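You operate a simulated robot arm through the tools that you are given. There is no shell and no other tool. Be economical: measure what you need, move in short steps, check, and stop when the job is done.

You run a simulated two-armed robot. Do the job below in one go: nothing can be reset, and whatever is moved stays where it is left.

Task
Take the lid off the yellow mould and lay it down on the top of the low table.

The check looks at the end state, three seconds after you hand in, the way a careful person would. Anything else that was tipped, shoved, dropped, spilled or broken makes it a failure. Lids that push on must go on centred and level and be pressed home; caps that screw on are set level and turned clockwise until they are tight.

Robot
Two 7-joint arms with two-finger parallel grippers on one trunk, on a base that drives. Base frame: it is fixed to the floor where the robot stands at the start and does not move with it; the origin is under the middle of the robot, x ahead of it, y to its left, z up. Readings come in cm, degrees, newtons and seconds.
The left shoulder is at the start at [7, 17.7, 84.5], the right one opposite. With the tool pointing down near the work surface each hand reaches from about 26 to 72 cm from the robot's upright axis, wherever it stands, measured 20 degrees to its own side. Payload 3.43 kg a hand.
Tool frame (each hand has its own): the origin (TCP) lies between the finger pads and is the grasp point; the fingertips stand 3 cm ahead of it; z points along the fingers, y is the line along which they close. Largest opening 9.4 cm; finger width 2.8, thickness 1; the body of the gripper, 5 by 9.6 cm, starts 5.5 cm behind the TCP.
Orientation is told as [roll, pitch, yaw] about the base's x, y, z axes, in that order, counted from this pose: with the fingers straight down and closing along the base's y, the tool's x points along the base's -x, its y along +y and its z along -z.

Tools
- The arms move only by the tool nudge_tool. It takes "left_commands", "right_commands" or both (then of equal length, played together; a hand with none holds still); each is a list of rows, each a list of 7 numbers: the shift along the tool's x, y, z in units of 25 mm (1.0 is 25 mm), then the turn, a rotation vector about the tool's x, y, z in units of 5 degrees (1.0 is 5 degrees), then the finger opening in cm, from 0 to 9.4. In form: [[tx, ty, tz, ax, ay, az, gripper], ...]. A call has 1 to 12 rows; each row shifts and turns the commanded pose from where the row before left it, along the tool's axes as they then stand. A call with a number of a shift or a turn outside -1 to 1 is refused whole. Each row takes 0.2 s and may step no farther than 5 cm and 8.6 degrees from the row before; otherwise, or with a gripper value out of range, the whole call is refused. A pose out of reach is approached as far as the arm can. The call stops where the force on the tool passes 40 N (or 10 N more than at its start, if that is more) or the arm is blocked; 0.2 s more then pass. The fingers move at their own pace (about 15.3 cm/s each) and stop on an object; they squeeze with about 24 N. The grip force told is the motor's: it shows also when the fingers shut on nothing. Time passes only in rows, and 0.2 s behind the last, so rows that do not move let the fingers close. It gives the time, the measured TCP pose, the force on the tool (base axes), the opening and the grip force at its end, in the units of the frame above (readings bear some noise), with the torque about the TCP (base axes, N m) and any sound that the robot's microphone picked up.
- Cameras (640 x 400 px; columns grow to the right, rows downward): "scene" is now at [13.09, -0.1, 114.33]; the picture's right is [-0.02, -1.00, 0.00], its down [-0.74, 0.01, -0.67] and it looks along [0.67, -0.01, -0.74] (base axes); focal length 252 px, centre (320, 200). "left" rides on the left gripper at [7.6, -1.4, -10.2] in its tool frame; the picture's right is [0.18, 0.98, 0.00], its down [-0.75, 0.14, -0.64] and it looks along [-0.63, 0.12, 0.77] (tool axes); focal length 243 px, centre (320, 200). "right" rides on the right gripper at [7.6, 1.4, -10.3] in its tool frame; the picture's right is [-0.18, 0.98, 0.00], its down [-0.75, -0.14, -0.64] and it looks along [-0.63, -0.12, 0.77] (tool axes); focal length 243 px, centre (320, 200). There is no depth. A picture from a camera that has moved, and an enlarged one, comes with that camera's place and axes in the base frame and with its lens.
- get_image(camera): a new picture of that camera. No time passes.
- raise_lower(by): slides the trunk up (or, below 0, down) by that many cm; the arms and the scene camera ride with it, the base frame stays. It gives what a move gives, with no picture.
- roll_base(legs): drives the robot by 1 to 6 legs, each [ahead, turn to the left] in cm and degrees, along the robot's own axes; the way and the turn of a leg run together, so that a leg with both is an arc; at most 150 cm and 180 degrees a leg. The arms and the cameras ride along, it lands a little off, and it stops where it bumps. It gives what a move gives.
- head_to(pan, tilt): turns the head with the scene camera to pan (to the left, within 86 degrees either way) and tilt (down, from -29 to 69), counted from straight ahead of the robot. It gives what a move gives.
- close_up(camera, box): a new picture of the part [left, top, right, bottom] of that camera's present view, enlarged. No time passes.
- close_job(): hands the job in; it is judged then, once.

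Go step by step. Nothing tells you exact positions but the pictures and the camera data: compare them with the known pose of the tool, close in by small moves and look again before you grip or let go. The budget is 120 turns and 92 pictures, counting those below and the enlarged ones. Unless the task says otherwise, let go and move clear before handing in, and close with one line.

The tools are called after "Emit:" as name(argument=value, ...) on one line, values as JSON. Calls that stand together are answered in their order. nudge_tool: Moves the arms, as the interface text tells. Its arguments: {"type":"object","properties":{"left_commands":{"type":"array","items":{"type":"array","items":{"type":"number"}}},"right_commands":{"type":"array","items":{"type":"array","items":{"type":"number"}}}},"required":[]} The other tools are called the same way: raise_lower (by) slides the trunk up or down; roll_base (legs) drives the base; head_to (pan, tilt) turns the head that bears the scene camera; get_image (camera) takes a picture; close_up (camera, box) takes an enlarged picture of a part of a camera's view; close_job () hands the job in.

At the start:

```text
t: 0.0
left_position: [47.98, 23.8, 74.57]
left_tcp_rot: [0.0, 0.0, 0.1]
left_force: [-0.4, -0.6, 0.1]
left_ft_torque: [-0.06, -0.02, 0.0]
left_grip_width: 9.38
left_grasp_force: 0.2
right_position: [45.95, -16.39, 75.48]
right_tcp_rot: [0.0, 0.0, -0.1]
right_force: [0.9, 0.3, 0.5]
right_ft_torque: [-0.01, 0.01, -0.01]
right_grip_width: 9.41
right_grasp_force: 0.1
trunk travel left (down, up): [-42.5, 41.5]
robot x, y, heading: [-0.04, -0.0, -0.2]
head pan, tilt: [-1.1, 47.8]
```

scene: 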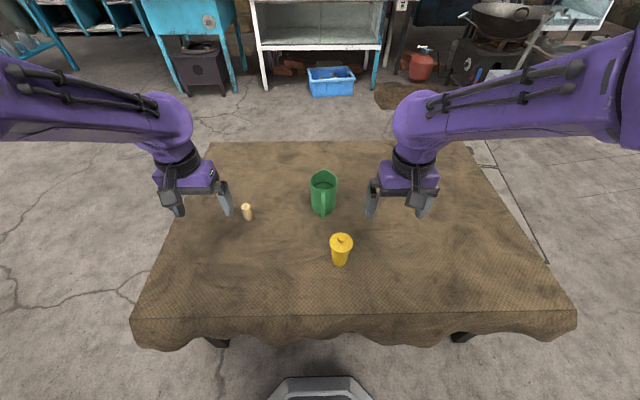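
right: 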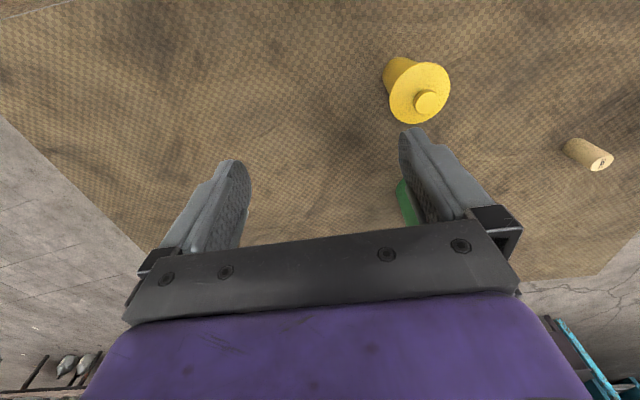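
left: 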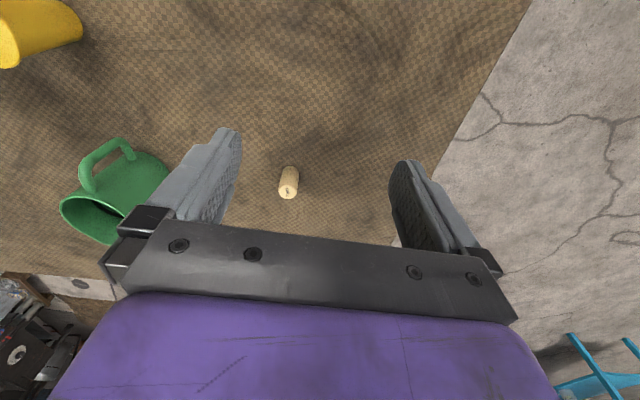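

I see a yellow mould with a knobbed lid on a cloth-covered table, with a green jug and a cork nearby. I'll look closer at it, and look around to find out which piece of furniture is the low table.

Emit:
close_up(camera="scene", box=[290, 215, 390, 278])

Emit:
close_up(camera="right", box=[350, 30, 480, 140])

Emit:
head_to(pan=75, tilt=30)

Emit:
get_image(camera="scene")

Emit:
head_to(pan=-75, tilt=30)

Emit:
get_image(camera="scene")

Emit:
head_to(pan=0, tilt=15)

Emit:
get_image(camera="scene")

```text
6.35 times, centred on (340, 246) of scene
camera zoom: at [13.09, -0.1, 114.33], right [-0.02, -1.0, 0.0], down [-0.74, 0.01, -0.67], along [0.67, -0.01, -0.74], focal length 1603 px, centre (193, -95)
```

zoom: 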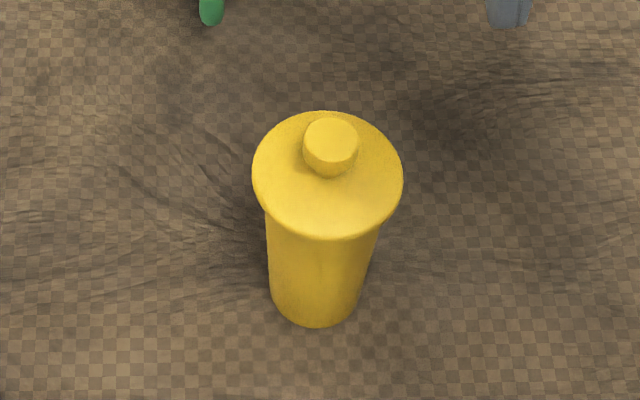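

```text
3.64 times, centred on (415, 85) of right
camera zoom: at [38.32, -14.97, 85.68], right [0.18, 0.98, 0.0], down [0.75, -0.14, 0.64], along [0.63, -0.12, -0.77], focal length 882 px, centre (-26, 618)
```

zoom: 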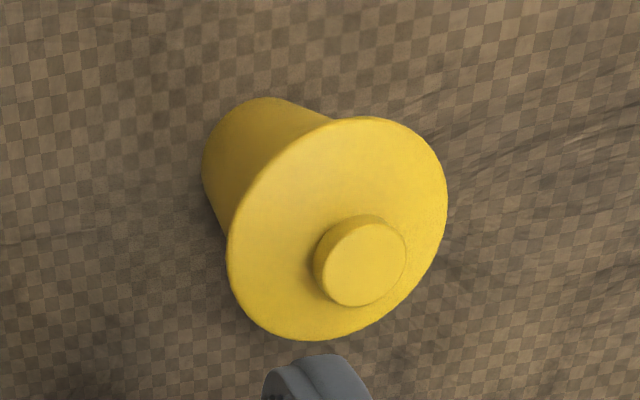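

```text
t: 1.5
left_position: [48.02, 23.77, 74.49]
left_tcp_rot: [-0.1, 0.0, 0.0]
left_force: [-0.5, -0.2, 0.6]
left_ft_torque: [0.02, -0.02, -0.02]
left_grip_width: 9.38
left_grasp_force: 0.0
right_position: [45.98, -16.41, 75.55]
right_tcp_rot: [-0.1, 0.0, 0.0]
right_force: [0.4, -0.2, 0.0]
right_ft_torque: [-0.03, -0.01, 0.02]
right_grip_width: 9.41
right_grasp_force: 0.0
trunk travel left (down, up): [-42.5, 41.5]
robot x, y, heading: [-0.27, 0.17, 0.0]
head pan, tilt: [75.0, 30.0]
```

```text
86 pictures are left
camera scene: at [7.54, 8.8, 116.99], right [0.97, -0.26, 0.0], down [-0.13, -0.48, -0.87], along [0.22, 0.84, -0.5], focal length 252 px, centre (320, 200)
```

scene: 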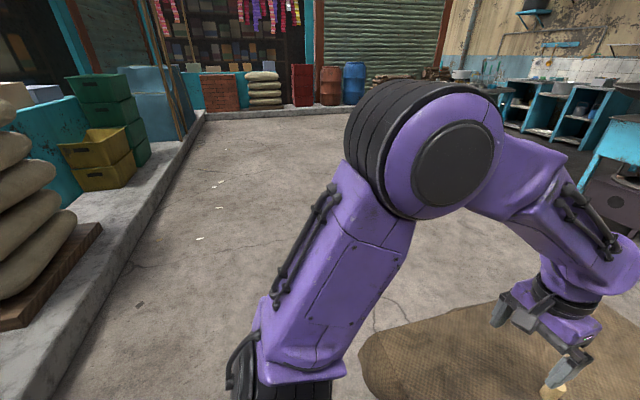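

```text
t: 3.8
left_position: [48.16, 23.81, 74.57]
left_tcp_rot: [0.1, 0.0, 0.0]
left_force: [0.4, -0.6, 0.7]
left_ft_torque: [0.01, 0.04, 0.01]
left_grip_width: 9.4
left_grasp_force: 0.0
right_position: [45.95, -16.43, 75.54]
right_tcp_rot: [0.0, 0.0, 0.0]
right_force: [0.2, 0.0, 0.6]
right_ft_torque: [0.0, 0.01, 0.01]
right_grip_width: 9.39
right_grasp_force: 0.2
trunk travel left (down, up): [-42.5, 41.5]
robot x, y, heading: [-0.15, 0.02, -0.2]
head pan, tilt: [-75.0, 30.0]
```

```text
85 pictures are left
camera scene: at [7.54, -8.67, 116.99], right [-0.97, -0.26, 0.0], down [-0.13, 0.48, -0.87], along [0.22, -0.84, -0.5], focal length 252 px, centre (320, 200)
```

scene: 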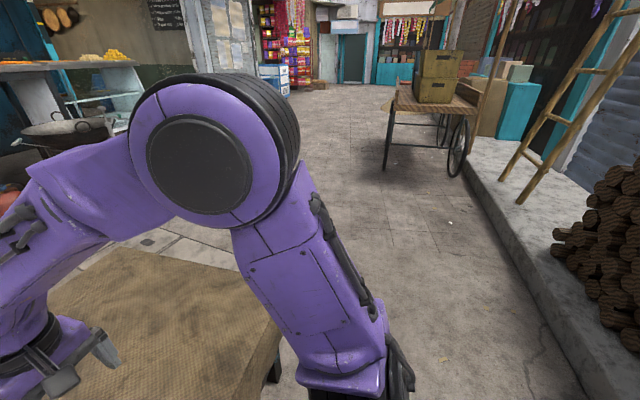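

```text
t: 5.3
left_position: [48.0, 23.85, 74.63]
left_tcp_rot: [0.0, 0.0, 0.0]
left_force: [-0.1, 0.3, 0.4]
left_ft_torque: [0.03, -0.02, 0.0]
left_grip_width: 9.41
left_grasp_force: 0.0
right_position: [46.02, -16.46, 75.53]
right_tcp_rot: [0.1, 0.1, 0.0]
right_force: [-0.2, 1.1, 0.2]
right_ft_torque: [-0.01, -0.01, 0.05]
right_grip_width: 9.42
right_grasp_force: 0.0
trunk travel left (down, up): [-42.5, 41.5]
robot x, y, heading: [-0.02, -0.09, 0.1]
head pan, tilt: [0.0, 15.0]
```

```text
84 pictures are left
camera scene: at [14.54, 0.05, 119.41], right [0.0, -1.0, 0.0], down [-0.26, 0.0, -0.97], along [0.97, 0.0, -0.26], focal length 252 px, centre (320, 200)
```

scene: 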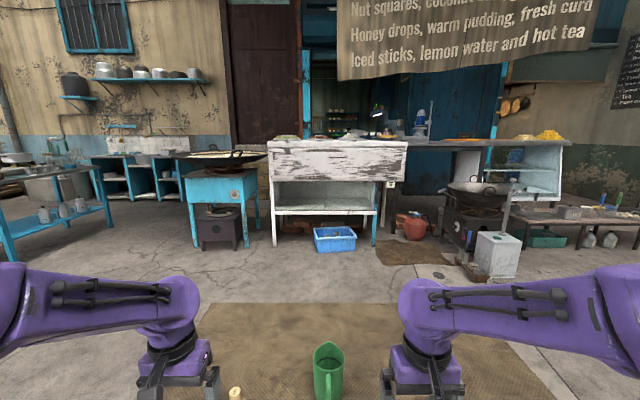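

The covered table (top at z≈50) is the low table. I put the mould at about (47.8, -6), its lid top at z≈60.3 with a 2 cm knob. I'll bring the right hand over it, staying high, and look again.

Emit:
nudge_tool(right_commands=[[-0.2, 0.8, 0, 0, 0, 0, 6], [-0.2, 0.8, 0, 0, 0, 0, 6], [-0.2, 0.8, 0, 0, 0, 0, 6], [-0.1, 0.8, 0, 0, 0, 0, 6], [0, 0.8, 0, 0, 0, 0, 6], [0, 0.16, 0.4, 0, 0, 0, 6], [0, 0, 0, 0, 0, 0, 6]])

Emit:
head_to(pan=0, tilt=48)

Emit:
get_image(camera="right")

Emit:
close_up(camera="scene", box=[260, 165, 420, 275])

Emit:
get_image(camera="left")

```text
t: 6.9
left_position: [48.08, 23.77, 74.61]
left_tcp_rot: [0.0, 0.0, -0.1]
left_force: [0.1, -0.4, 0.2]
left_ft_torque: [0.03, -0.01, -0.03]
left_grip_width: 9.4
left_grasp_force: 0.1
right_position: [47.76, -5.91, 74.59]
right_tcp_rot: [0.0, -0.1, -0.1]
right_force: [-0.4, -0.7, 0.1]
right_ft_torque: [-0.01, 0.02, -0.01]
right_grip_width: 6.0
right_grasp_force: 0.0
trunk travel left (down, up): [-42.5, 41.5]
robot x, y, heading: [0.4, 0.07, 0.2]
head pan, tilt: [0.0, 15.0]
```

```text
t: 7.9
left_position: [48.07, 23.77, 74.57]
left_tcp_rot: [0.0, 0.0, -0.1]
left_force: [-0.6, 1.0, 0.4]
left_ft_torque: [-0.01, 0.02, 0.0]
left_grip_width: 9.39
left_grasp_force: 0.0
right_position: [47.7, -5.94, 74.49]
right_tcp_rot: [0.1, 0.0, 0.0]
right_force: [0.5, 0.2, -0.3]
right_ft_torque: [0.01, 0.01, -0.03]
right_grip_width: 5.99
right_grasp_force: 0.1
trunk travel left (down, up): [-42.5, 41.5]
robot x, y, heading: [-0.23, -0.21, 0.0]
head pan, tilt: [0.0, 48.0]
```

```text
83 pictures are left
camera right: at [40.08, -4.56, 84.68], right [0.18, 0.98, 0.0], down [0.75, -0.14, 0.64], along [0.63, -0.12, -0.77], focal length 243 px, centre (320, 200)
```

right: 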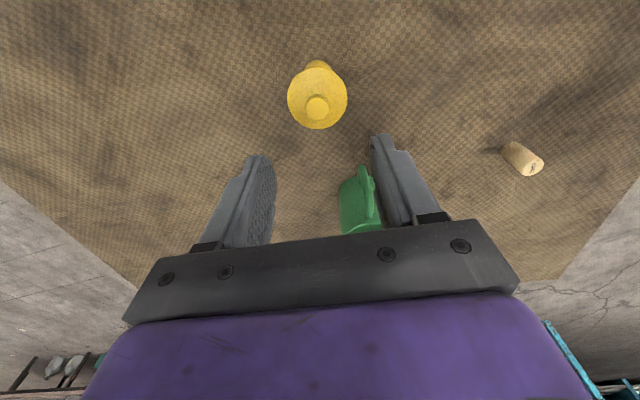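

```text
3.64 times, centred on (340, 220) of scene
camera zoom: at [13.08, 0.07, 114.31], right [0.0, -1.0, 0.0], down [-0.74, 0.0, -0.67], along [0.67, 0.0, -0.74], focal length 918 px, centre (247, 127)
```

zoom: 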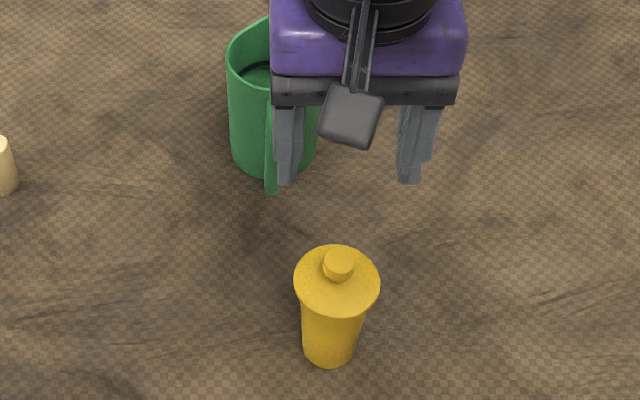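

```text
81 pictures are left
camera left: at [40.43, 22.28, 84.79], right [-0.18, 0.98, 0.0], down [0.75, 0.14, 0.64], along [0.63, 0.12, -0.77], focal length 243 px, centre (320, 200)
```

left: 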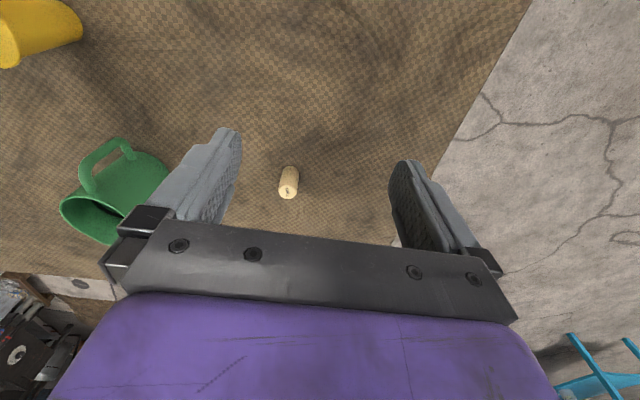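

Triangulating the two views puts the knob at about (47.1, -6.1), with its top near z≈63 and the lid surface near 61.2. I'll go down until the fingertips are just above the knob and check there.

Emit:
nudge_tool(right_commands=[[0.24, -0.06, 0.7, 0, 0, 0, 5], [0, 0, 0.7, 0, 0, 0, 5], [0, 0, 0.7, 0, 0, 0, 5], [0, 0, 0.5, 0, 0, 0, 5], [0, 0, 0, 0, 0, 0, 5]])

Emit:
close_up(camera="right", box=[220, 60, 420, 185])

Emit:
close_up(camera="scene", box=[290, 200, 390, 262])

```text
t: 9.1
left_position: [48.06, 23.8, 74.57]
left_tcp_rot: [-0.1, 0.0, 0.0]
left_force: [-0.3, 0.1, 0.6]
left_ft_torque: [0.0, 0.01, 0.0]
left_grip_width: 9.39
left_grasp_force: 0.1
right_position: [47.06, -6.21, 67.98]
right_tcp_rot: [0.0, 0.0, 0.0]
right_force: [0.4, -0.4, 0.0]
right_ft_torque: [-0.01, -0.03, -0.03]
right_grip_width: 5.02
right_grasp_force: 0.1
trunk travel left (down, up): [-42.5, 41.5]
robot x, y, heading: [-0.32, -0.12, 0.1]
head pan, tilt: [0.0, 48.0]
```

```text
3.20 times, centred on (320, 122) of right
camera zoom: at [39.43, -4.75, 78.17], right [0.18, 0.98, 0.0], down [0.75, -0.14, 0.64], along [0.63, -0.12, -0.77], focal length 776 px, centre (320, 448)
```

zoom: 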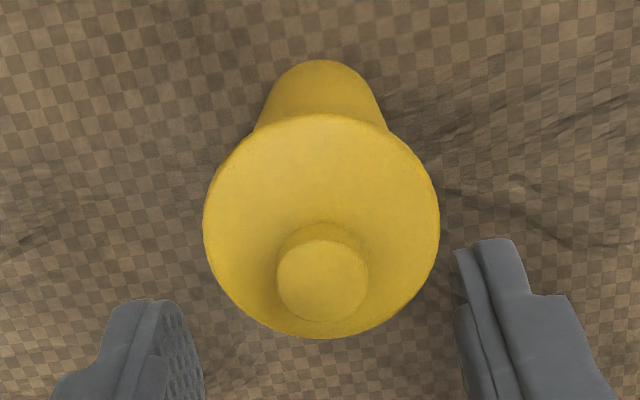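

```text
6.40 times, centred on (340, 231) of scene
camera zoom: at [13.07, 0.07, 114.31], right [0.0, -1.0, 0.0], down [-0.74, 0.0, -0.67], along [0.67, 0.0, -0.74], focal length 1616 px, centre (192, 2)
```

zoom: 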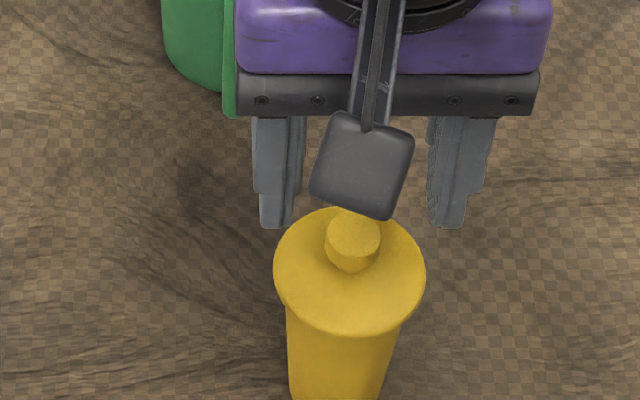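

The knob looks to be about 0.6 cm further ahead than the TCP. I'll correct that and go down part way, then look again.

Emit:
nudge_tool(right_commands=[[-0.22, 0.05, 0.3, 0, 0, 0, 5], [0, 0, 0.4, 0, 0, 0, 5], [0, 0, 0.3, 0, 0, 0, 5], [0, 0, 0, 0, 0, 0, 5]])

Emit:
close_up(camera="right", box=[220, 60, 420, 185])

Emit:
close_up(camera="scene", box=[290, 200, 390, 262])

Emit:
close_up(camera="left", box=[0, 0, 160, 100])

```text
t: 10.1
left_position: [48.13, 23.96, 74.51]
left_tcp_rot: [-0.1, 0.0, 0.0]
left_force: [0.3, 0.5, -0.1]
left_ft_torque: [0.02, 0.02, 0.02]
left_grip_width: 9.4
left_grasp_force: 0.2
right_position: [47.64, -5.99, 65.46]
right_tcp_rot: [0.1, 0.0, 0.0]
right_force: [0.1, -0.3, 0.8]
right_ft_torque: [0.01, 0.02, -0.01]
right_grip_width: 4.98
right_grasp_force: 0.0
trunk travel left (down, up): [-42.5, 41.5]
robot x, y, heading: [0.06, 0.32, -0.2]
head pan, tilt: [0.0, 48.0]
```

```text
3.20 times, centred on (320, 122) of right
camera zoom: at [39.97, -4.58, 75.64], right [0.18, 0.98, 0.0], down [0.75, -0.14, 0.64], along [0.63, -0.12, -0.77], focal length 776 px, centre (320, 448)
```

zoom: 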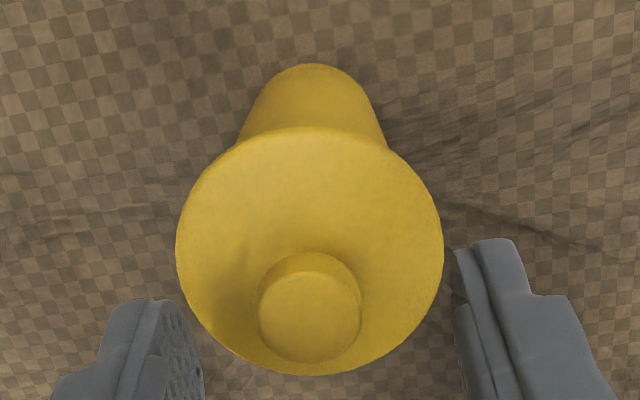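

```text
6.40 times, centred on (340, 231) of scene
camera zoom: at [13.06, 0.07, 114.31], right [0.0, -1.0, 0.0], down [-0.74, 0.0, -0.67], along [0.67, 0.0, -0.74], focal length 1616 px, centre (192, 2)
```

zoom: 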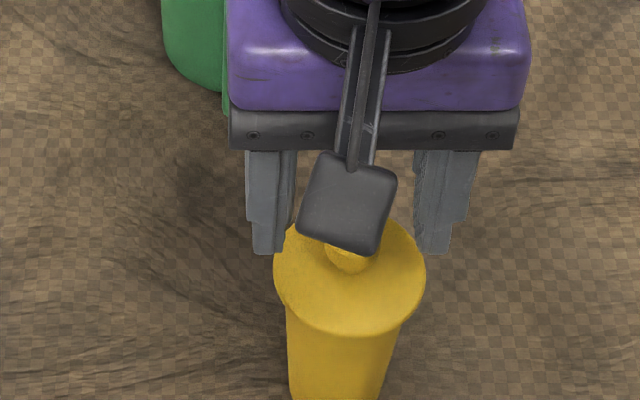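

```text
4.00 times, centred on (80, 50) of left
camera zoom: at [40.42, 22.28, 84.79], right [-0.18, 0.98, 0.0], down [0.75, 0.14, 0.64], along [0.63, 0.12, -0.77], focal length 970 px, centre (1280, 800)
```

zoom: 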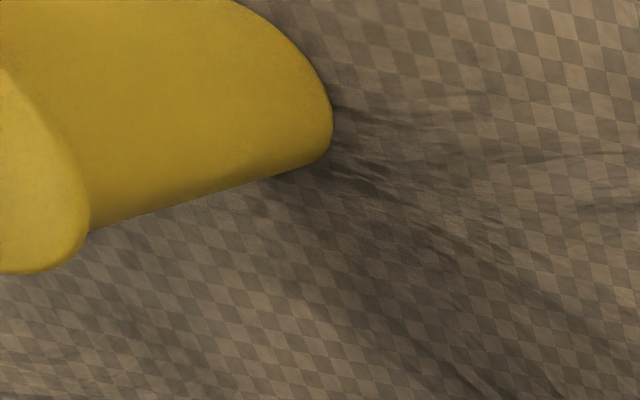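

Combining the views gives the knob at about (48.1, -6.1), with its top near z≈61.8. I'll shift slightly ahead, lower the tips to beside the knob and watch the force.

Emit:
nudge_tool(right_commands=[[-0.16, -0.04, 0.1, 0, 0, 0, 4.4], [0, 0, 0.2, 0, 0, 0, 4.4], [0, 0, 0.1, 0, 0, 0, 4.4], [0, 0, 0, 0, 0, 0, 4.4]])

Emit:
close_up(camera="right", box=[220, 80, 420, 205])

Emit:
close_up(camera="scene", box=[310, 215, 370, 252])

```text
t: 11.1
left_position: [48.11, 23.82, 74.6]
left_tcp_rot: [0.0, -0.1, 0.0]
left_force: [0.3, -0.2, -0.1]
left_ft_torque: [-0.02, 0.01, 0.01]
left_grip_width: 9.41
left_grasp_force: 0.1
right_position: [48.08, -5.94, 64.55]
right_tcp_rot: [0.0, 0.0, 0.0]
right_force: [0.2, 0.2, 0.0]
right_ft_torque: [-0.01, -0.02, 0.0]
right_grip_width: 4.41
right_grasp_force: 0.0
trunk travel left (down, up): [-42.5, 41.5]
robot x, y, heading: [0.26, -0.18, -0.2]
head pan, tilt: [0.0, 48.0]
```

```text
3.20 times, centred on (320, 142) of right
camera zoom: at [40.4, -4.66, 74.68], right [0.18, 0.98, 0.0], down [0.75, -0.14, 0.64], along [0.63, -0.12, -0.77], focal length 776 px, centre (320, 384)
```

zoom: 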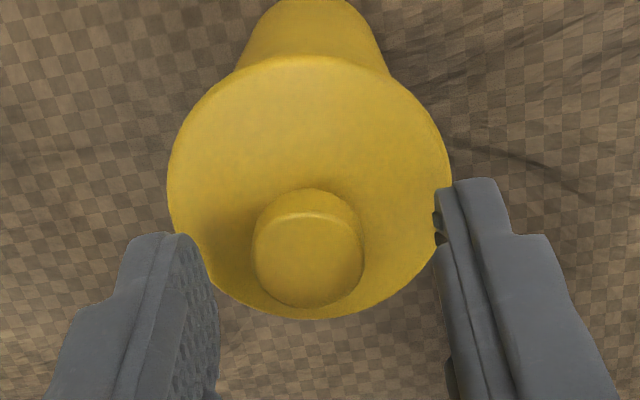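

```text
10.67 times, centred on (340, 234) of scene
camera zoom: at [13.07, 0.07, 114.31], right [0.0, -1.0, 0.0], down [-0.74, 0.0, -0.67], along [0.67, 0.0, -0.74], focal length 2694 px, centre (107, -157)
```

zoom: 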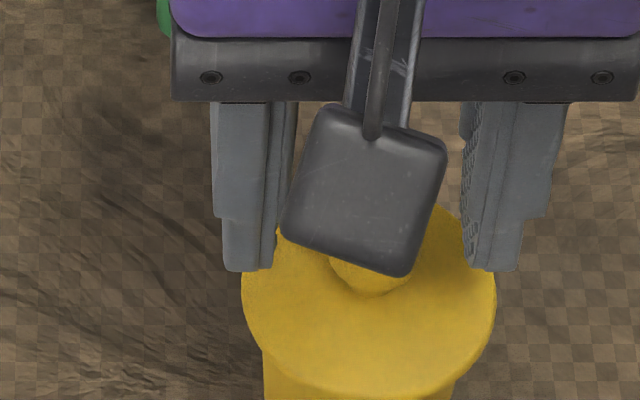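

The hand is nearly centred, with the knob about 0.2 cm to the right side. I'll fix that and lower a little more in small steps to find where the lid surface is.

Emit:
nudge_tool(right_commands=[[0, -0.07, 0.1, 0, 0, 0, 4.4], [0, 0, 0.1, 0, 0, 0, 4.4], [0, 0, 0, 0, 0, 0, 4.4]])

Emit:
close_up(camera="right", box=[220, 80, 420, 205])

Emit:
close_up(camera="scene", box=[310, 215, 370, 252])

```text
t: 11.9
left_position: [48.02, 23.8, 74.67]
left_tcp_rot: [-0.1, 0.0, 0.0]
left_force: [0.4, 0.4, 0.5]
left_ft_torque: [-0.03, -0.02, -0.01]
left_grip_width: 9.4
left_grasp_force: 0.1
right_position: [48.08, -6.24, 64.0]
right_tcp_rot: [0.0, 0.0, 0.1]
right_force: [-0.4, -0.5, 0.1]
right_ft_torque: [0.02, 0.04, 0.02]
right_grip_width: 4.39
right_grasp_force: 0.0
trunk travel left (down, up): [-42.5, 41.5]
robot x, y, heading: [-0.01, -0.38, -0.0]
head pan, tilt: [0.0, 48.0]
```

```text
3.20 times, centred on (320, 142) of right
camera zoom: at [40.41, -4.87, 74.18], right [0.18, 0.98, 0.0], down [0.75, -0.14, 0.64], along [0.63, -0.12, -0.77], focal length 776 px, centre (320, 384)
```

zoom: 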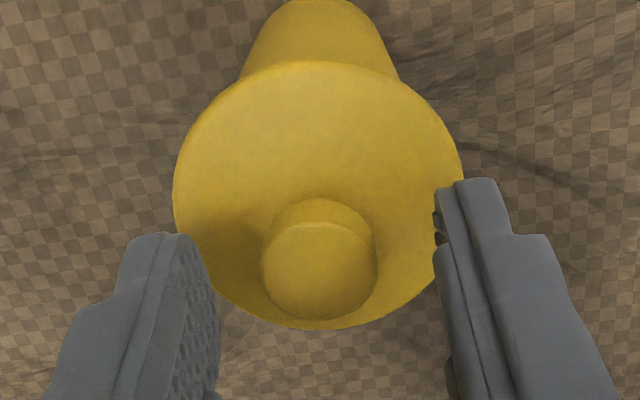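

```text
10.67 times, centred on (340, 234) of scene
camera zoom: at [13.07, 0.07, 114.31], right [0.0, -1.0, 0.0], down [-0.74, 0.0, -0.67], along [0.67, 0.0, -0.74], focal length 2694 px, centre (107, -157)
```

zoom: 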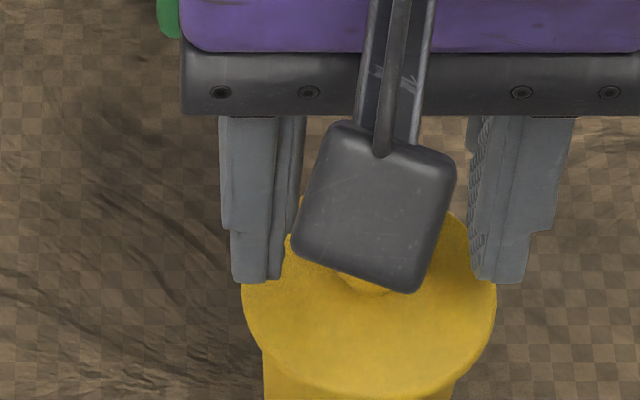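

There's no contact yet and the tips sit on either side of the knob. I'll close on it gently and read the opening.

Emit:
nudge_tool(right_commands=[[0, 0.02, 0.08, 0, 0, 0, 3.4], [0, 0, 0, 0, 0, 0, 2.6], [0, 0, 0, 0, 0, 0, 2.6]])

Emit:
close_up(camera="right", box=[220, 80, 420, 205])

Emit:
close_up(camera="scene", box=[310, 215, 370, 252])

```text
t: 12.7
left_position: [48.05, 23.92, 74.58]
left_tcp_rot: [0.0, 0.1, 0.1]
left_force: [-0.1, 0.4, 0.0]
left_ft_torque: [-0.01, 0.01, -0.02]
left_grip_width: 9.41
left_grasp_force: 0.1
right_position: [48.1, -6.21, 63.77]
right_tcp_rot: [0.0, 0.1, 0.0]
right_force: [-0.3, -0.1, 0.0]
right_ft_torque: [0.0, 0.02, -0.03]
right_grip_width: 2.59
right_grasp_force: 0.2
trunk travel left (down, up): [-42.5, 41.5]
robot x, y, heading: [-0.09, -0.15, -0.0]
head pan, tilt: [0.0, 48.0]
```

```text
3.20 times, centred on (320, 142) of right
camera zoom: at [40.43, -4.83, 73.97], right [0.18, 0.98, 0.0], down [0.75, -0.14, 0.64], along [0.63, -0.12, -0.77], focal length 776 px, centre (320, 384)
```

zoom: 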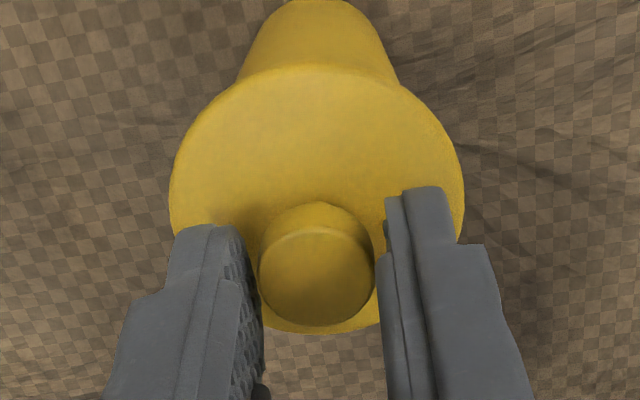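

```text
10.67 times, centred on (340, 234) of scene
camera zoom: at [13.08, 0.07, 114.31], right [0.0, -1.0, 0.0], down [-0.74, 0.0, -0.67], along [0.67, 0.0, -0.74], focal length 2694 px, centre (107, -157)
```

zoom: 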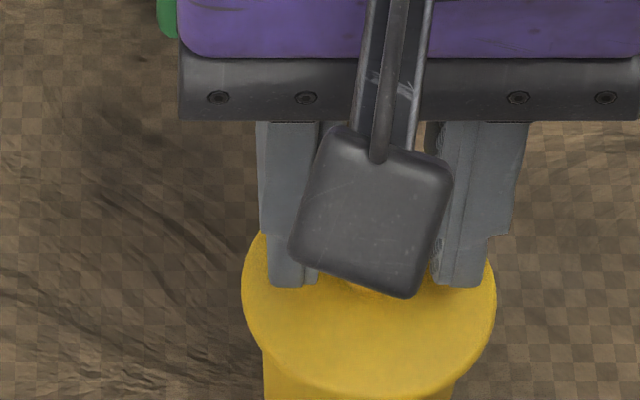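

The knob is centred between the fingers. I'll ease down a little more to get a deeper hold, then close.

Emit:
nudge_tool(right_commands=[[0, 0, 0.06, 0, 0, 0, 2.6], [0, 0, 0.06, 0, 0, 0, 2.6], [0, 0, 0, 0, 0, 0, 2.6]])

```text
t: 13.5
left_position: [48.07, 23.93, 74.52]
left_tcp_rot: [0.1, 0.1, 0.0]
left_force: [0.6, -0.2, 0.5]
left_ft_torque: [-0.02, -0.01, 0.01]
left_grip_width: 9.39
left_grasp_force: 0.0
right_position: [48.15, -6.23, 63.63]
right_tcp_rot: [0.0, -0.1, 0.0]
right_force: [-0.2, -0.1, 0.6]
right_ft_torque: [0.01, -0.01, 0.02]
right_grip_width: 2.62
right_grasp_force: 0.0
trunk travel left (down, up): [-42.5, 41.5]
robot x, y, heading: [-0.2, 0.4, -0.2]
head pan, tilt: [0.0, 48.0]
```

There's still no real contact force. I'm closing on the knob.

Emit:
nudge_tool(right_commands=[[0, 0, 0, 0, 0, 0, 2.3], [0, 0, 0, 0, 0, 0, 2.0], [0, 0, 0, 0, 0, 0, 1.0], [0, 0, 0, 0, 0, 0, 1.0]])

Emit:
close_up(camera="right", box=[220, 80, 420, 205])

```text
t: 14.5
left_position: [48.04, 23.77, 74.64]
left_tcp_rot: [0.0, -0.1, 0.0]
left_force: [-0.8, -1.3, -0.6]
left_ft_torque: [0.01, 0.02, -0.01]
left_grip_width: 9.43
left_grasp_force: 0.1
right_position: [48.1, -6.15, 63.58]
right_tcp_rot: [-0.1, 0.0, 0.1]
right_force: [-0.1, -0.5, -1.8]
right_ft_torque: [-0.05, -0.01, 0.03]
right_grip_width: 1.96
right_grasp_force: 24.1
trunk travel left (down, up): [-42.5, 41.5]
robot x, y, heading: [-0.03, -0.16, 0.1]
head pan, tilt: [0.0, 48.0]
```

```text
3.20 times, centred on (320, 142) of right
camera zoom: at [40.41, -4.85, 73.68], right [0.18, 0.98, 0.0], down [0.75, -0.14, 0.64], along [0.63, -0.12, -0.77], focal length 776 px, centre (320, 384)
```

zoom: 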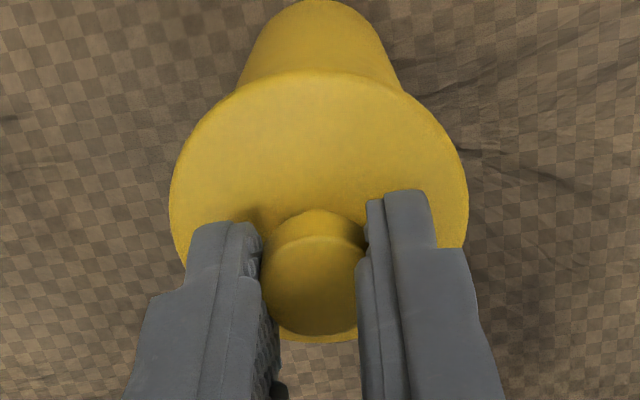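

The knob is held, at 1.96 cm with 24 N. Next is a tiny test lift to see whether the lid comes freely or pulls the mould up with it.

Emit:
nudge_tool(right_commands=[[0, 0, -0.08, 0, 0, 0, 1.0], [0, 0, -0.08, 0, 0, 0, 1.0], [0, 0, 0, 0, 0, 0, 1.0]])

Emit:
close_up(camera="scene", box=[290, 215, 390, 278])

Emit:
close_up(camera="right", box=[220, 50, 420, 175])

```text
t: 15.3
left_position: [48.17, 23.93, 74.57]
left_tcp_rot: [0.0, 0.0, 0.0]
left_force: [0.7, 0.5, -0.1]
left_ft_torque: [0.0, -0.02, 0.0]
left_grip_width: 9.41
left_grasp_force: 0.1
right_position: [48.07, -6.26, 63.92]
right_tcp_rot: [0.0, 0.0, 0.1]
right_force: [0.4, 0.5, -1.9]
right_ft_torque: [-0.02, 0.03, 0.01]
right_grip_width: 1.97
right_grasp_force: 24.1
trunk travel left (down, up): [-42.5, 41.5]
robot x, y, heading: [0.14, -0.16, -0.3]
head pan, tilt: [0.0, 48.0]
```

```text
6.35 times, centred on (340, 246) of scene
camera zoom: at [13.09, 0.07, 114.3], right [0.0, -1.0, 0.0], down [-0.74, 0.0, -0.67], along [0.67, 0.0, -0.74], focal length 1603 px, centre (193, -95)
```

zoom: 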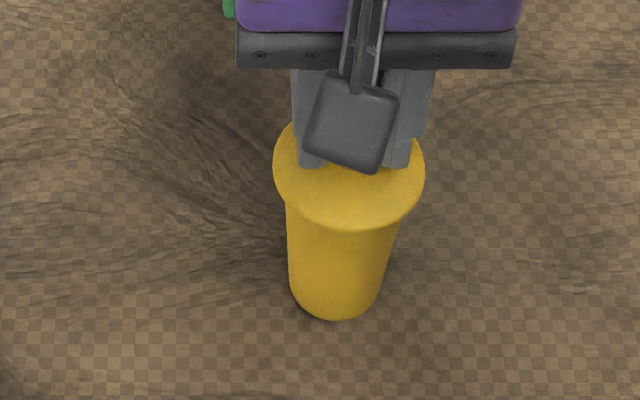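

```text
3.20 times, centred on (320, 112) of right
camera zoom: at [40.41, -4.83, 74.07], right [0.18, 0.98, 0.0], down [0.75, -0.14, 0.64], along [0.63, -0.12, -0.77], focal length 776 px, centre (320, 480)
```

zoom: 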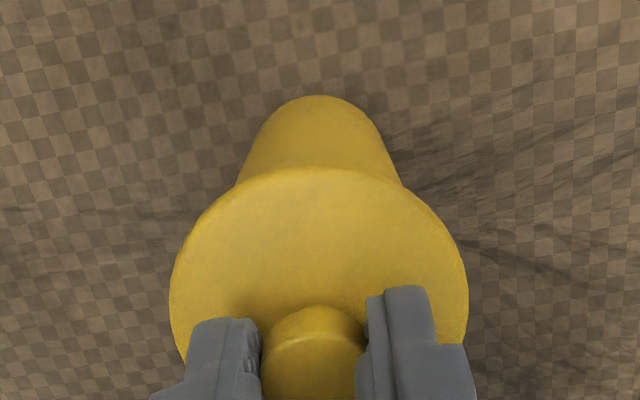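

It's unclear whether the body rose as well, since the load reads about 1.9 N. I'll lift a few more millimetres and compare.

Emit:
nudge_tool(right_commands=[[0, 0, -0.1, 0, 0, 0, 1.0], [0, 0, -0.1, 0, 0, 0, 1.0], [0, 0, 0, 0, 0, 0, 1.0]])

Emit:
close_up(camera="scene", box=[290, 215, 390, 278])

```text
t: 16.1
left_position: [48.02, 23.81, 74.57]
left_tcp_rot: [0.0, 0.1, -0.1]
left_force: [0.2, -0.4, 0.3]
left_ft_torque: [0.03, 0.02, -0.01]
left_grip_width: 9.41
left_grasp_force: 0.1
right_position: [48.09, -6.2, 64.43]
right_tcp_rot: [0.0, 0.0, 0.1]
right_force: [-1.3, 0.4, -1.8]
right_ft_torque: [-0.01, -0.03, 0.0]
right_grip_width: 1.95
right_grasp_force: 24.2
trunk travel left (down, up): [-42.5, 41.5]
robot x, y, heading: [-0.04, 0.04, -0.3]
head pan, tilt: [0.0, 48.0]
```

```text
6.35 times, centred on (340, 246) of scene
camera zoom: at [13.09, 0.07, 114.3], right [0.0, -1.0, 0.0], down [-0.74, 0.0, -0.67], along [0.67, 0.0, -0.74], focal length 1603 px, centre (193, -95)
```

zoom: 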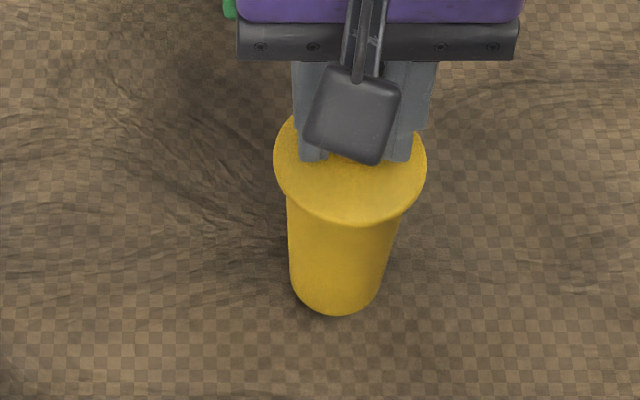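

The whole mould came up with the lid, so the fit is tight and the left hand must hold the body. I'll set the mould straight back down with the right hand still on the knob, and start turning the left hand for a side grip at its present clear spot.

Emit:
nudge_tool(right_commands=[[0, 0, 0.12, 0, 0, 0, 1.0], [0, 0, 0.12, 0, 0, 0, 1.0], [0, 0, 0.1, 0, 0, 0, 1.0], [0, 0, 0, 0, 0, 0, 1.0]])

Emit:
nudge_tool(left_commands=[[0, 0, 0, 0, 0, -1, 9.4], [0, 0, 0, 0, 0, -1, 9.4], [0, 0, 0, 0, 0, -1, 9.4], [0, 0, 0, 0, 0, -1, 9.4], [0, 0, 0, 0, 0, -1, 9.4], [0, 0, 0, 0, 0, -1, 9.4], [0, 0, 0, 0, 0, -1, 9.4], [0, 0, 0, 0, 0, -1, 9.4], [0, 0, 0, 0, 0, -1, 9.4]])

Emit:
close_up(camera="scene", box=[290, 215, 390, 278])

```text
t: 17.1
left_position: [48.1, 23.87, 74.5]
left_tcp_rot: [-0.1, 0.0, 0.0]
left_force: [0.1, -0.1, -0.9]
left_ft_torque: [0.0, 0.03, 0.01]
left_grip_width: 9.38
left_grasp_force: 0.0
right_position: [48.1, -6.16, 63.52]
right_tcp_rot: [0.0, 0.0, 0.0]
right_force: [-0.1, 0.5, -1.8]
right_ft_torque: [-0.01, -0.01, 0.01]
right_grip_width: 1.94
right_grasp_force: 24.5
trunk travel left (down, up): [-42.5, 41.5]
robot x, y, heading: [-0.02, -0.0, -0.1]
head pan, tilt: [0.0, 48.0]
```

```text
t: 19.1
left_position: [48.14, 23.78, 74.52]
left_tcp_rot: [-0.1, 0.0, 45.1]
left_force: [1.1, 0.6, 0.4]
left_ft_torque: [-0.01, -0.02, -0.01]
left_grip_width: 9.4
left_grasp_force: 0.1
right_position: [48.14, -6.26, 63.57]
right_tcp_rot: [0.0, -0.1, -0.1]
right_force: [-0.1, 0.9, -1.4]
right_ft_torque: [-0.03, -0.01, -0.02]
right_grip_width: 1.95
right_grasp_force: 23.7
trunk travel left (down, up): [-42.5, 41.5]
robot x, y, heading: [0.14, -0.4, 0.1]
head pan, tilt: [0.0, 48.0]
```

```text
6.35 times, centred on (340, 246) of scene
camera zoom: at [13.09, 0.06, 114.3], right [0.0, -1.0, 0.0], down [-0.74, 0.0, -0.67], along [0.67, 0.0, -0.74], focal length 1603 px, centre (193, -95)
```

zoom: 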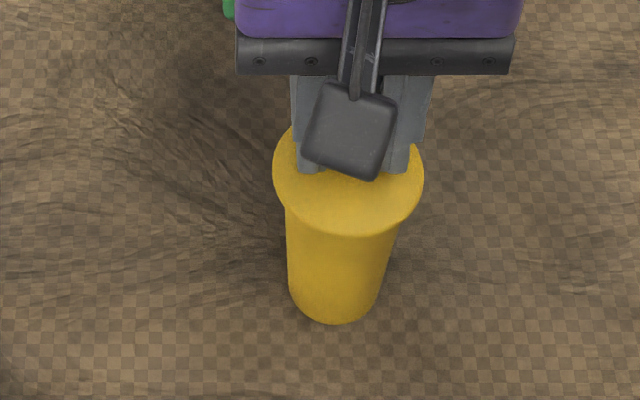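

The mould is back but most of its weight still seems to hang on the right hand. I'll lower it another millimetre or so until it rests, then go on turning the left hand.

Emit:
nudge_tool(right_commands=[[0, 0, 0.04, 0, 0, 0, 1.0], [0, 0, 0, 0, 0, 0, 1.0]])

Emit:
nudge_tool(left_commands=[[0, 0, 0, 0, 0, -1, 9.4], [0, 0, 0, 0, 0, -1, 9.4], [0, 0, 0, 0, 0, -1, 9.4], [0, 0, 0, 0, 0, -1, 9.4], [0, 0, 0, 0, 0, -1, 9.4], [0, 0, 0, 0, 0, -1, 9.4], [0, 0, 0, 0, 0, -1, 9.4], [0, 0, 0, 0, 0, -1, 9.4], [0, 0, 0, 0, 0, -1, 9.4]])

```text
t: 19.7
left_position: [48.04, 23.78, 74.58]
left_tcp_rot: [0.0, 0.0, 45.0]
left_force: [1.2, 0.0, -0.2]
left_ft_torque: [0.02, 0.03, 0.0]
left_grip_width: 9.4
left_grasp_force: 0.0
right_position: [48.01, -6.22, 63.5]
right_tcp_rot: [-0.1, -0.1, 0.0]
right_force: [-0.7, 0.6, 7.8]
right_ft_torque: [0.01, 0.1, 0.03]
right_grip_width: 1.99
right_grasp_force: 24.1
trunk travel left (down, up): [-42.5, 41.5]
robot x, y, heading: [-0.45, 0.1, 0.1]
head pan, tilt: [0.0, 48.0]
```

```text
t: 21.7
left_position: [48.02, 23.88, 74.58]
left_tcp_rot: [0.0, 0.0, 90.1]
left_force: [-0.2, -0.8, 0.5]
left_ft_torque: [0.04, -0.01, -0.04]
left_grip_width: 9.38
left_grasp_force: 0.1
right_position: [48.06, -6.2, 63.47]
right_tcp_rot: [0.0, -0.2, 0.0]
right_force: [2.3, 0.4, 10.6]
right_ft_torque: [-0.02, -0.05, 0.03]
right_grip_width: 1.94
right_grasp_force: 24.3
trunk travel left (down, up): [-42.5, 41.5]
robot x, y, heading: [-0.12, -0.12, -0.0]
head pan, tilt: [0.0, 48.0]
```

The mould now rests firmly, with about 10 N down. Next I tilt the left hand 70° so its fingers point toward -y.

Emit:
nudge_tool(left_commands=[[0, 0, 0, 0, 1, 0, 9.4], [0, 0, 0, 0, 1, 0, 9.4], [0, 0, 0, 0, 1, 0, 9.4], [0, 0, 0, 0, 1, 0, 9.4], [0, 0, 0, 0, 1, 0, 9.4], [0, 0, 0, 0, 1, 0, 9.4], [0, 0, 0, 0, 1, 0, 9.4]])

Emit:
nudge_tool(left_commands=[[0, 0, 0, 0, 1, 0, 9.4], [0, 0, 0, 0, 1, 0, 9.4], [0, 0, 0, 0, 1, 0, 9.4], [0, 0, 0, 0, 1, 0, 9.4], [0, 0, 0, 0, 1, 0, 9.4], [0, 0, 0, 0, 1, 0, 9.4], [0, 0, 0, 0, 1, 0, 9.4]])

Emit:
get_image(camera="scene")

Emit:
get_image(camera="left")

```text
t: 23.3
left_position: [48.01, 23.73, 74.65]
left_tcp_rot: [0.1, 35.0, 89.9]
left_force: [0.8, -1.2, -0.2]
left_ft_torque: [0.01, -0.01, -0.03]
left_grip_width: 9.4
left_grasp_force: 0.0
right_position: [48.15, -6.2, 63.48]
right_tcp_rot: [-0.1, 0.0, 0.0]
right_force: [1.4, -0.2, 8.0]
right_ft_torque: [0.04, -0.01, 0.02]
right_grip_width: 1.97
right_grasp_force: 24.1
trunk travel left (down, up): [-42.5, 41.5]
robot x, y, heading: [-0.02, 0.18, -0.0]
head pan, tilt: [0.0, 48.0]
```

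```text
t: 24.9
left_position: [48.01, 23.79, 74.64]
left_tcp_rot: [0.0, 70.1, 89.8]
left_force: [-0.2, -0.7, -0.7]
left_ft_torque: [0.0, 0.0, 0.01]
left_grip_width: 9.39
left_grasp_force: 0.1
right_position: [48.11, -6.15, 63.46]
right_tcp_rot: [0.0, -0.1, 0.1]
right_force: [-0.2, -0.1, 3.0]
right_ft_torque: [0.04, 0.02, 0.0]
right_grip_width: 1.97
right_grasp_force: 24.0
trunk travel left (down, up): [-42.5, 41.5]
robot x, y, heading: [0.46, 0.33, -0.1]
head pan, tilt: [0.0, 48.0]
```

```text
64 pictures are left
camera scene: at [13.03, 0.12, 114.31], right [0.0, -1.0, 0.0], down [-0.74, 0.0, -0.67], along [0.67, 0.0, -0.74], focal length 252 px, centre (320, 200)
```

scene: 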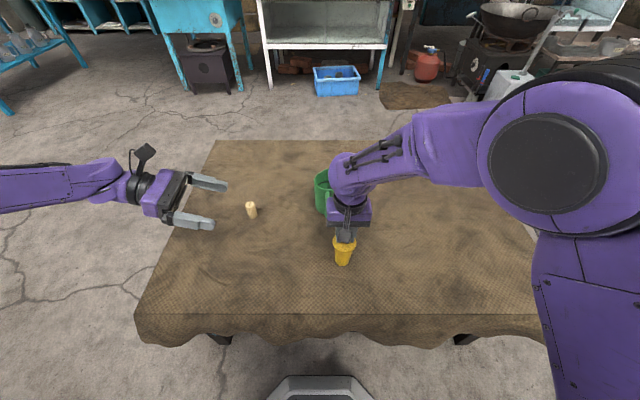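

```text
63 pictures are left
camera left: at [49.44, 30.75, 85.2], right [-0.98, -0.06, 0.17], down [-0.14, 0.86, -0.49], along [-0.12, -0.51, -0.85], focal length 243 px, centre (320, 200)
```

left: 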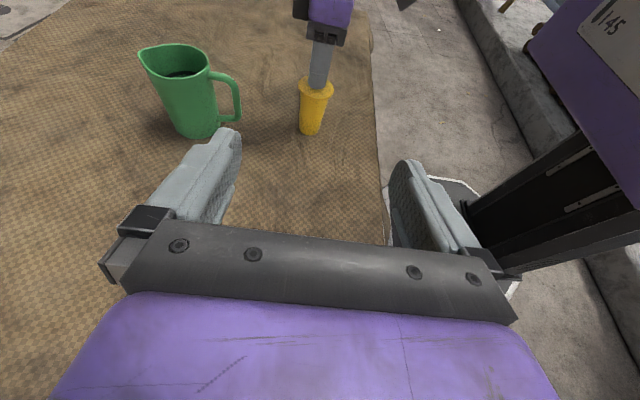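

The left hand now points sideways with its camera on top. I'll bring it down to a standoff at about (48, 8, 60), in line with the mould body.

Emit:
nudge_tool(left_commands=[[-0.406, 0, 0.99, 0, 0, 0, 8.5], [-0.406, 0, 0.99, 0, 0, 0, 8.5], [-0.406, 0, 0.99, 0, 0, 0, 8.5], [-0.406, 0, 0.99, 0, 0, 0, 8.5], [-0.406, 0, 0.99, 0, 0, 0, 8.5], [-0.406, 0, 0.99, 0, 0, 0, 8.5], [-0.406, 0, 0.99, 0, 0, 0, 8.5], [-0.406, 0, 0.99, 0, 0, 0, 8.5], [0, 0, 0, 0, 0, 0, 8.5]])

Emit:
get_image(camera="scene")

Emit:
get_image(camera="left")

```text
t: 26.9
left_position: [48.12, 7.93, 60.18]
left_tcp_rot: [-0.1, 70.1, 89.9]
left_force: [1.1, 0.2, 0.0]
left_ft_torque: [0.0, 0.03, -0.04]
left_grip_width: 8.49
left_grasp_force: 0.2
right_position: [48.12, -6.26, 63.56]
right_tcp_rot: [-0.1, 0.1, 0.0]
right_force: [-1.1, -0.2, 2.1]
right_ft_torque: [0.0, 0.03, -0.02]
right_grip_width: 1.96
right_grasp_force: 23.9
trunk travel left (down, up): [-42.5, 41.5]
robot x, y, heading: [0.26, 0.0, -0.1]
head pan, tilt: [0.0, 48.0]
```

```text
62 pictures are left
camera scene: at [13.05, 0.08, 114.31], right [0.0, -1.0, 0.0], down [-0.74, 0.0, -0.67], along [0.67, 0.0, -0.74], focal length 252 px, centre (320, 200)
```

scene: 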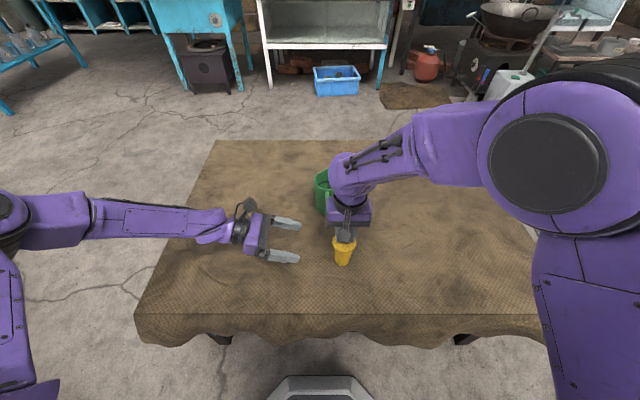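

```text
61 pictures are left
camera left: at [49.47, 14.82, 70.74], right [-0.98, -0.06, 0.17], down [-0.14, 0.86, -0.49], along [-0.12, -0.5, -0.86], focal length 243 px, centre (320, 200)
```

left: 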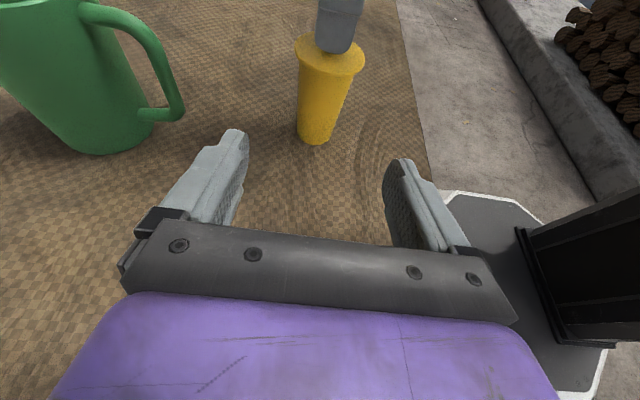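

The left hand is lined up and clear of the jug. I'll approach most of the way along the tool axis and check.

Emit:
nudge_tool(left_commands=[[0, 0.06, 0.6, 0, 0, 0, 8.5], [0, 0, 0.8, 0, 0, 0, 8.5], [0, 0, 0.8, 0, 0, 0, 8.5], [0, 0, 0.7, 0, 0, 0, 8.5], [0, 0, 0.4, 0, 0, 0, 8.5], [0, 0, 0, 0, 0, 0, 8.5]])

Emit:
close_up(camera="scene", box=[240, 190, 400, 290])

Emit:
get_image(camera="left")

```text
t: 28.3
left_position: [47.94, 0.24, 57.27]
left_tcp_rot: [0.0, 70.0, 89.9]
left_force: [-0.3, 0.2, -0.4]
left_ft_torque: [0.01, -0.01, -0.01]
left_grip_width: 8.51
left_grasp_force: 0.1
right_position: [48.17, -6.08, 63.43]
right_tcp_rot: [0.1, 0.0, 0.0]
right_force: [-1.4, -0.7, 0.6]
right_ft_torque: [0.01, 0.01, -0.05]
right_grip_width: 1.96
right_grasp_force: 23.8
trunk travel left (down, up): [-42.5, 41.5]
robot x, y, heading: [-0.26, -0.21, 0.2]
head pan, tilt: [0.0, 48.0]
```

```text
4.00 times, centred on (320, 240) of scene
camera zoom: at [13.06, 0.07, 114.31], right [0.0, -1.0, 0.0], down [-0.74, 0.0, -0.67], along [0.67, 0.0, -0.74], focal length 1010 px, centre (320, 40)
```

zoom: 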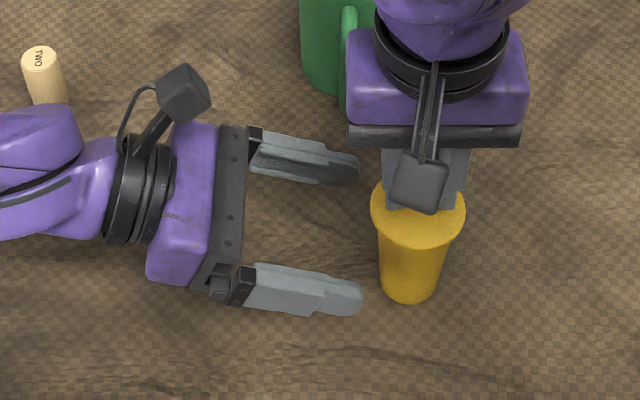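

```text
59 pictures are left
camera left: at [49.32, 7.13, 67.95], right [-0.98, -0.06, 0.17], down [-0.14, 0.86, -0.49], along [-0.12, -0.5, -0.86], focal length 243 px, centre (320, 200)
```

left: 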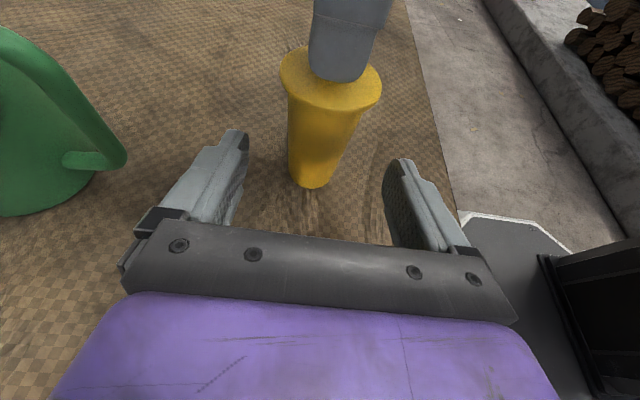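

Alignment is good, so I'll continue until the body sits between the left pads.

Emit:
nudge_tool(left_commands=[[0, 0, 0.5, 0, 0, 0, 8], [0, 0, 0.5, 0, 0, 0, 8], [0, 0, 0.5, 0, 0, 0, 8], [0, 0, 0.5, 0, 0, 0, 8], [0, 0, 0, 0, 0, 0, 8]])

Emit:
close_up(camera="scene", box=[240, 190, 400, 290])

Emit:
get_image(camera="left")

```text
t: 29.5
left_position: [47.91, -4.5, 55.49]
left_tcp_rot: [0.0, 70.1, 90.0]
left_force: [0.2, 0.5, -0.7]
left_ft_torque: [-0.01, -0.02, -0.02]
left_grip_width: 7.98
left_grasp_force: 0.0
right_position: [48.12, -6.25, 63.42]
right_tcp_rot: [0.0, 0.1, -0.1]
right_force: [-1.0, -0.5, 1.7]
right_ft_torque: [0.0, -0.02, 0.0]
right_grip_width: 1.95
right_grasp_force: 23.8
trunk travel left (down, up): [-42.5, 41.5]
robot x, y, heading: [-0.3, 0.04, 0.1]
head pan, tilt: [0.0, 48.0]
```

```text
4.00 times, centred on (320, 240) of scene
camera zoom: at [13.07, 0.07, 114.31], right [0.0, -1.0, 0.0], down [-0.74, 0.0, -0.67], along [0.67, 0.0, -0.74], focal length 1010 px, centre (320, 40)
```

zoom: 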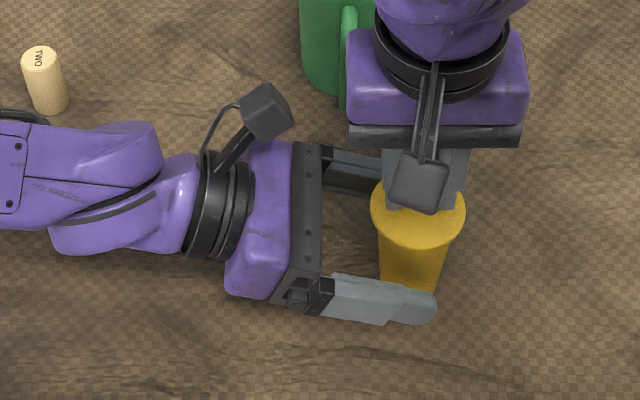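

```text
57 pictures are left
camera left: at [49.33, 2.4, 66.21], right [-0.98, -0.06, 0.17], down [-0.14, 0.86, -0.49], along [-0.12, -0.5, -0.86], focal length 243 px, centre (320, 200)
```

left: 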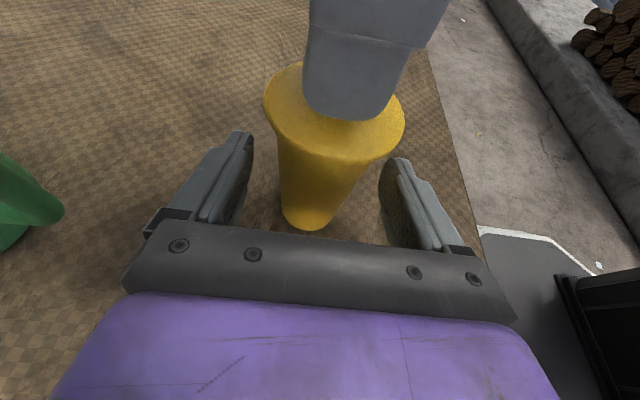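

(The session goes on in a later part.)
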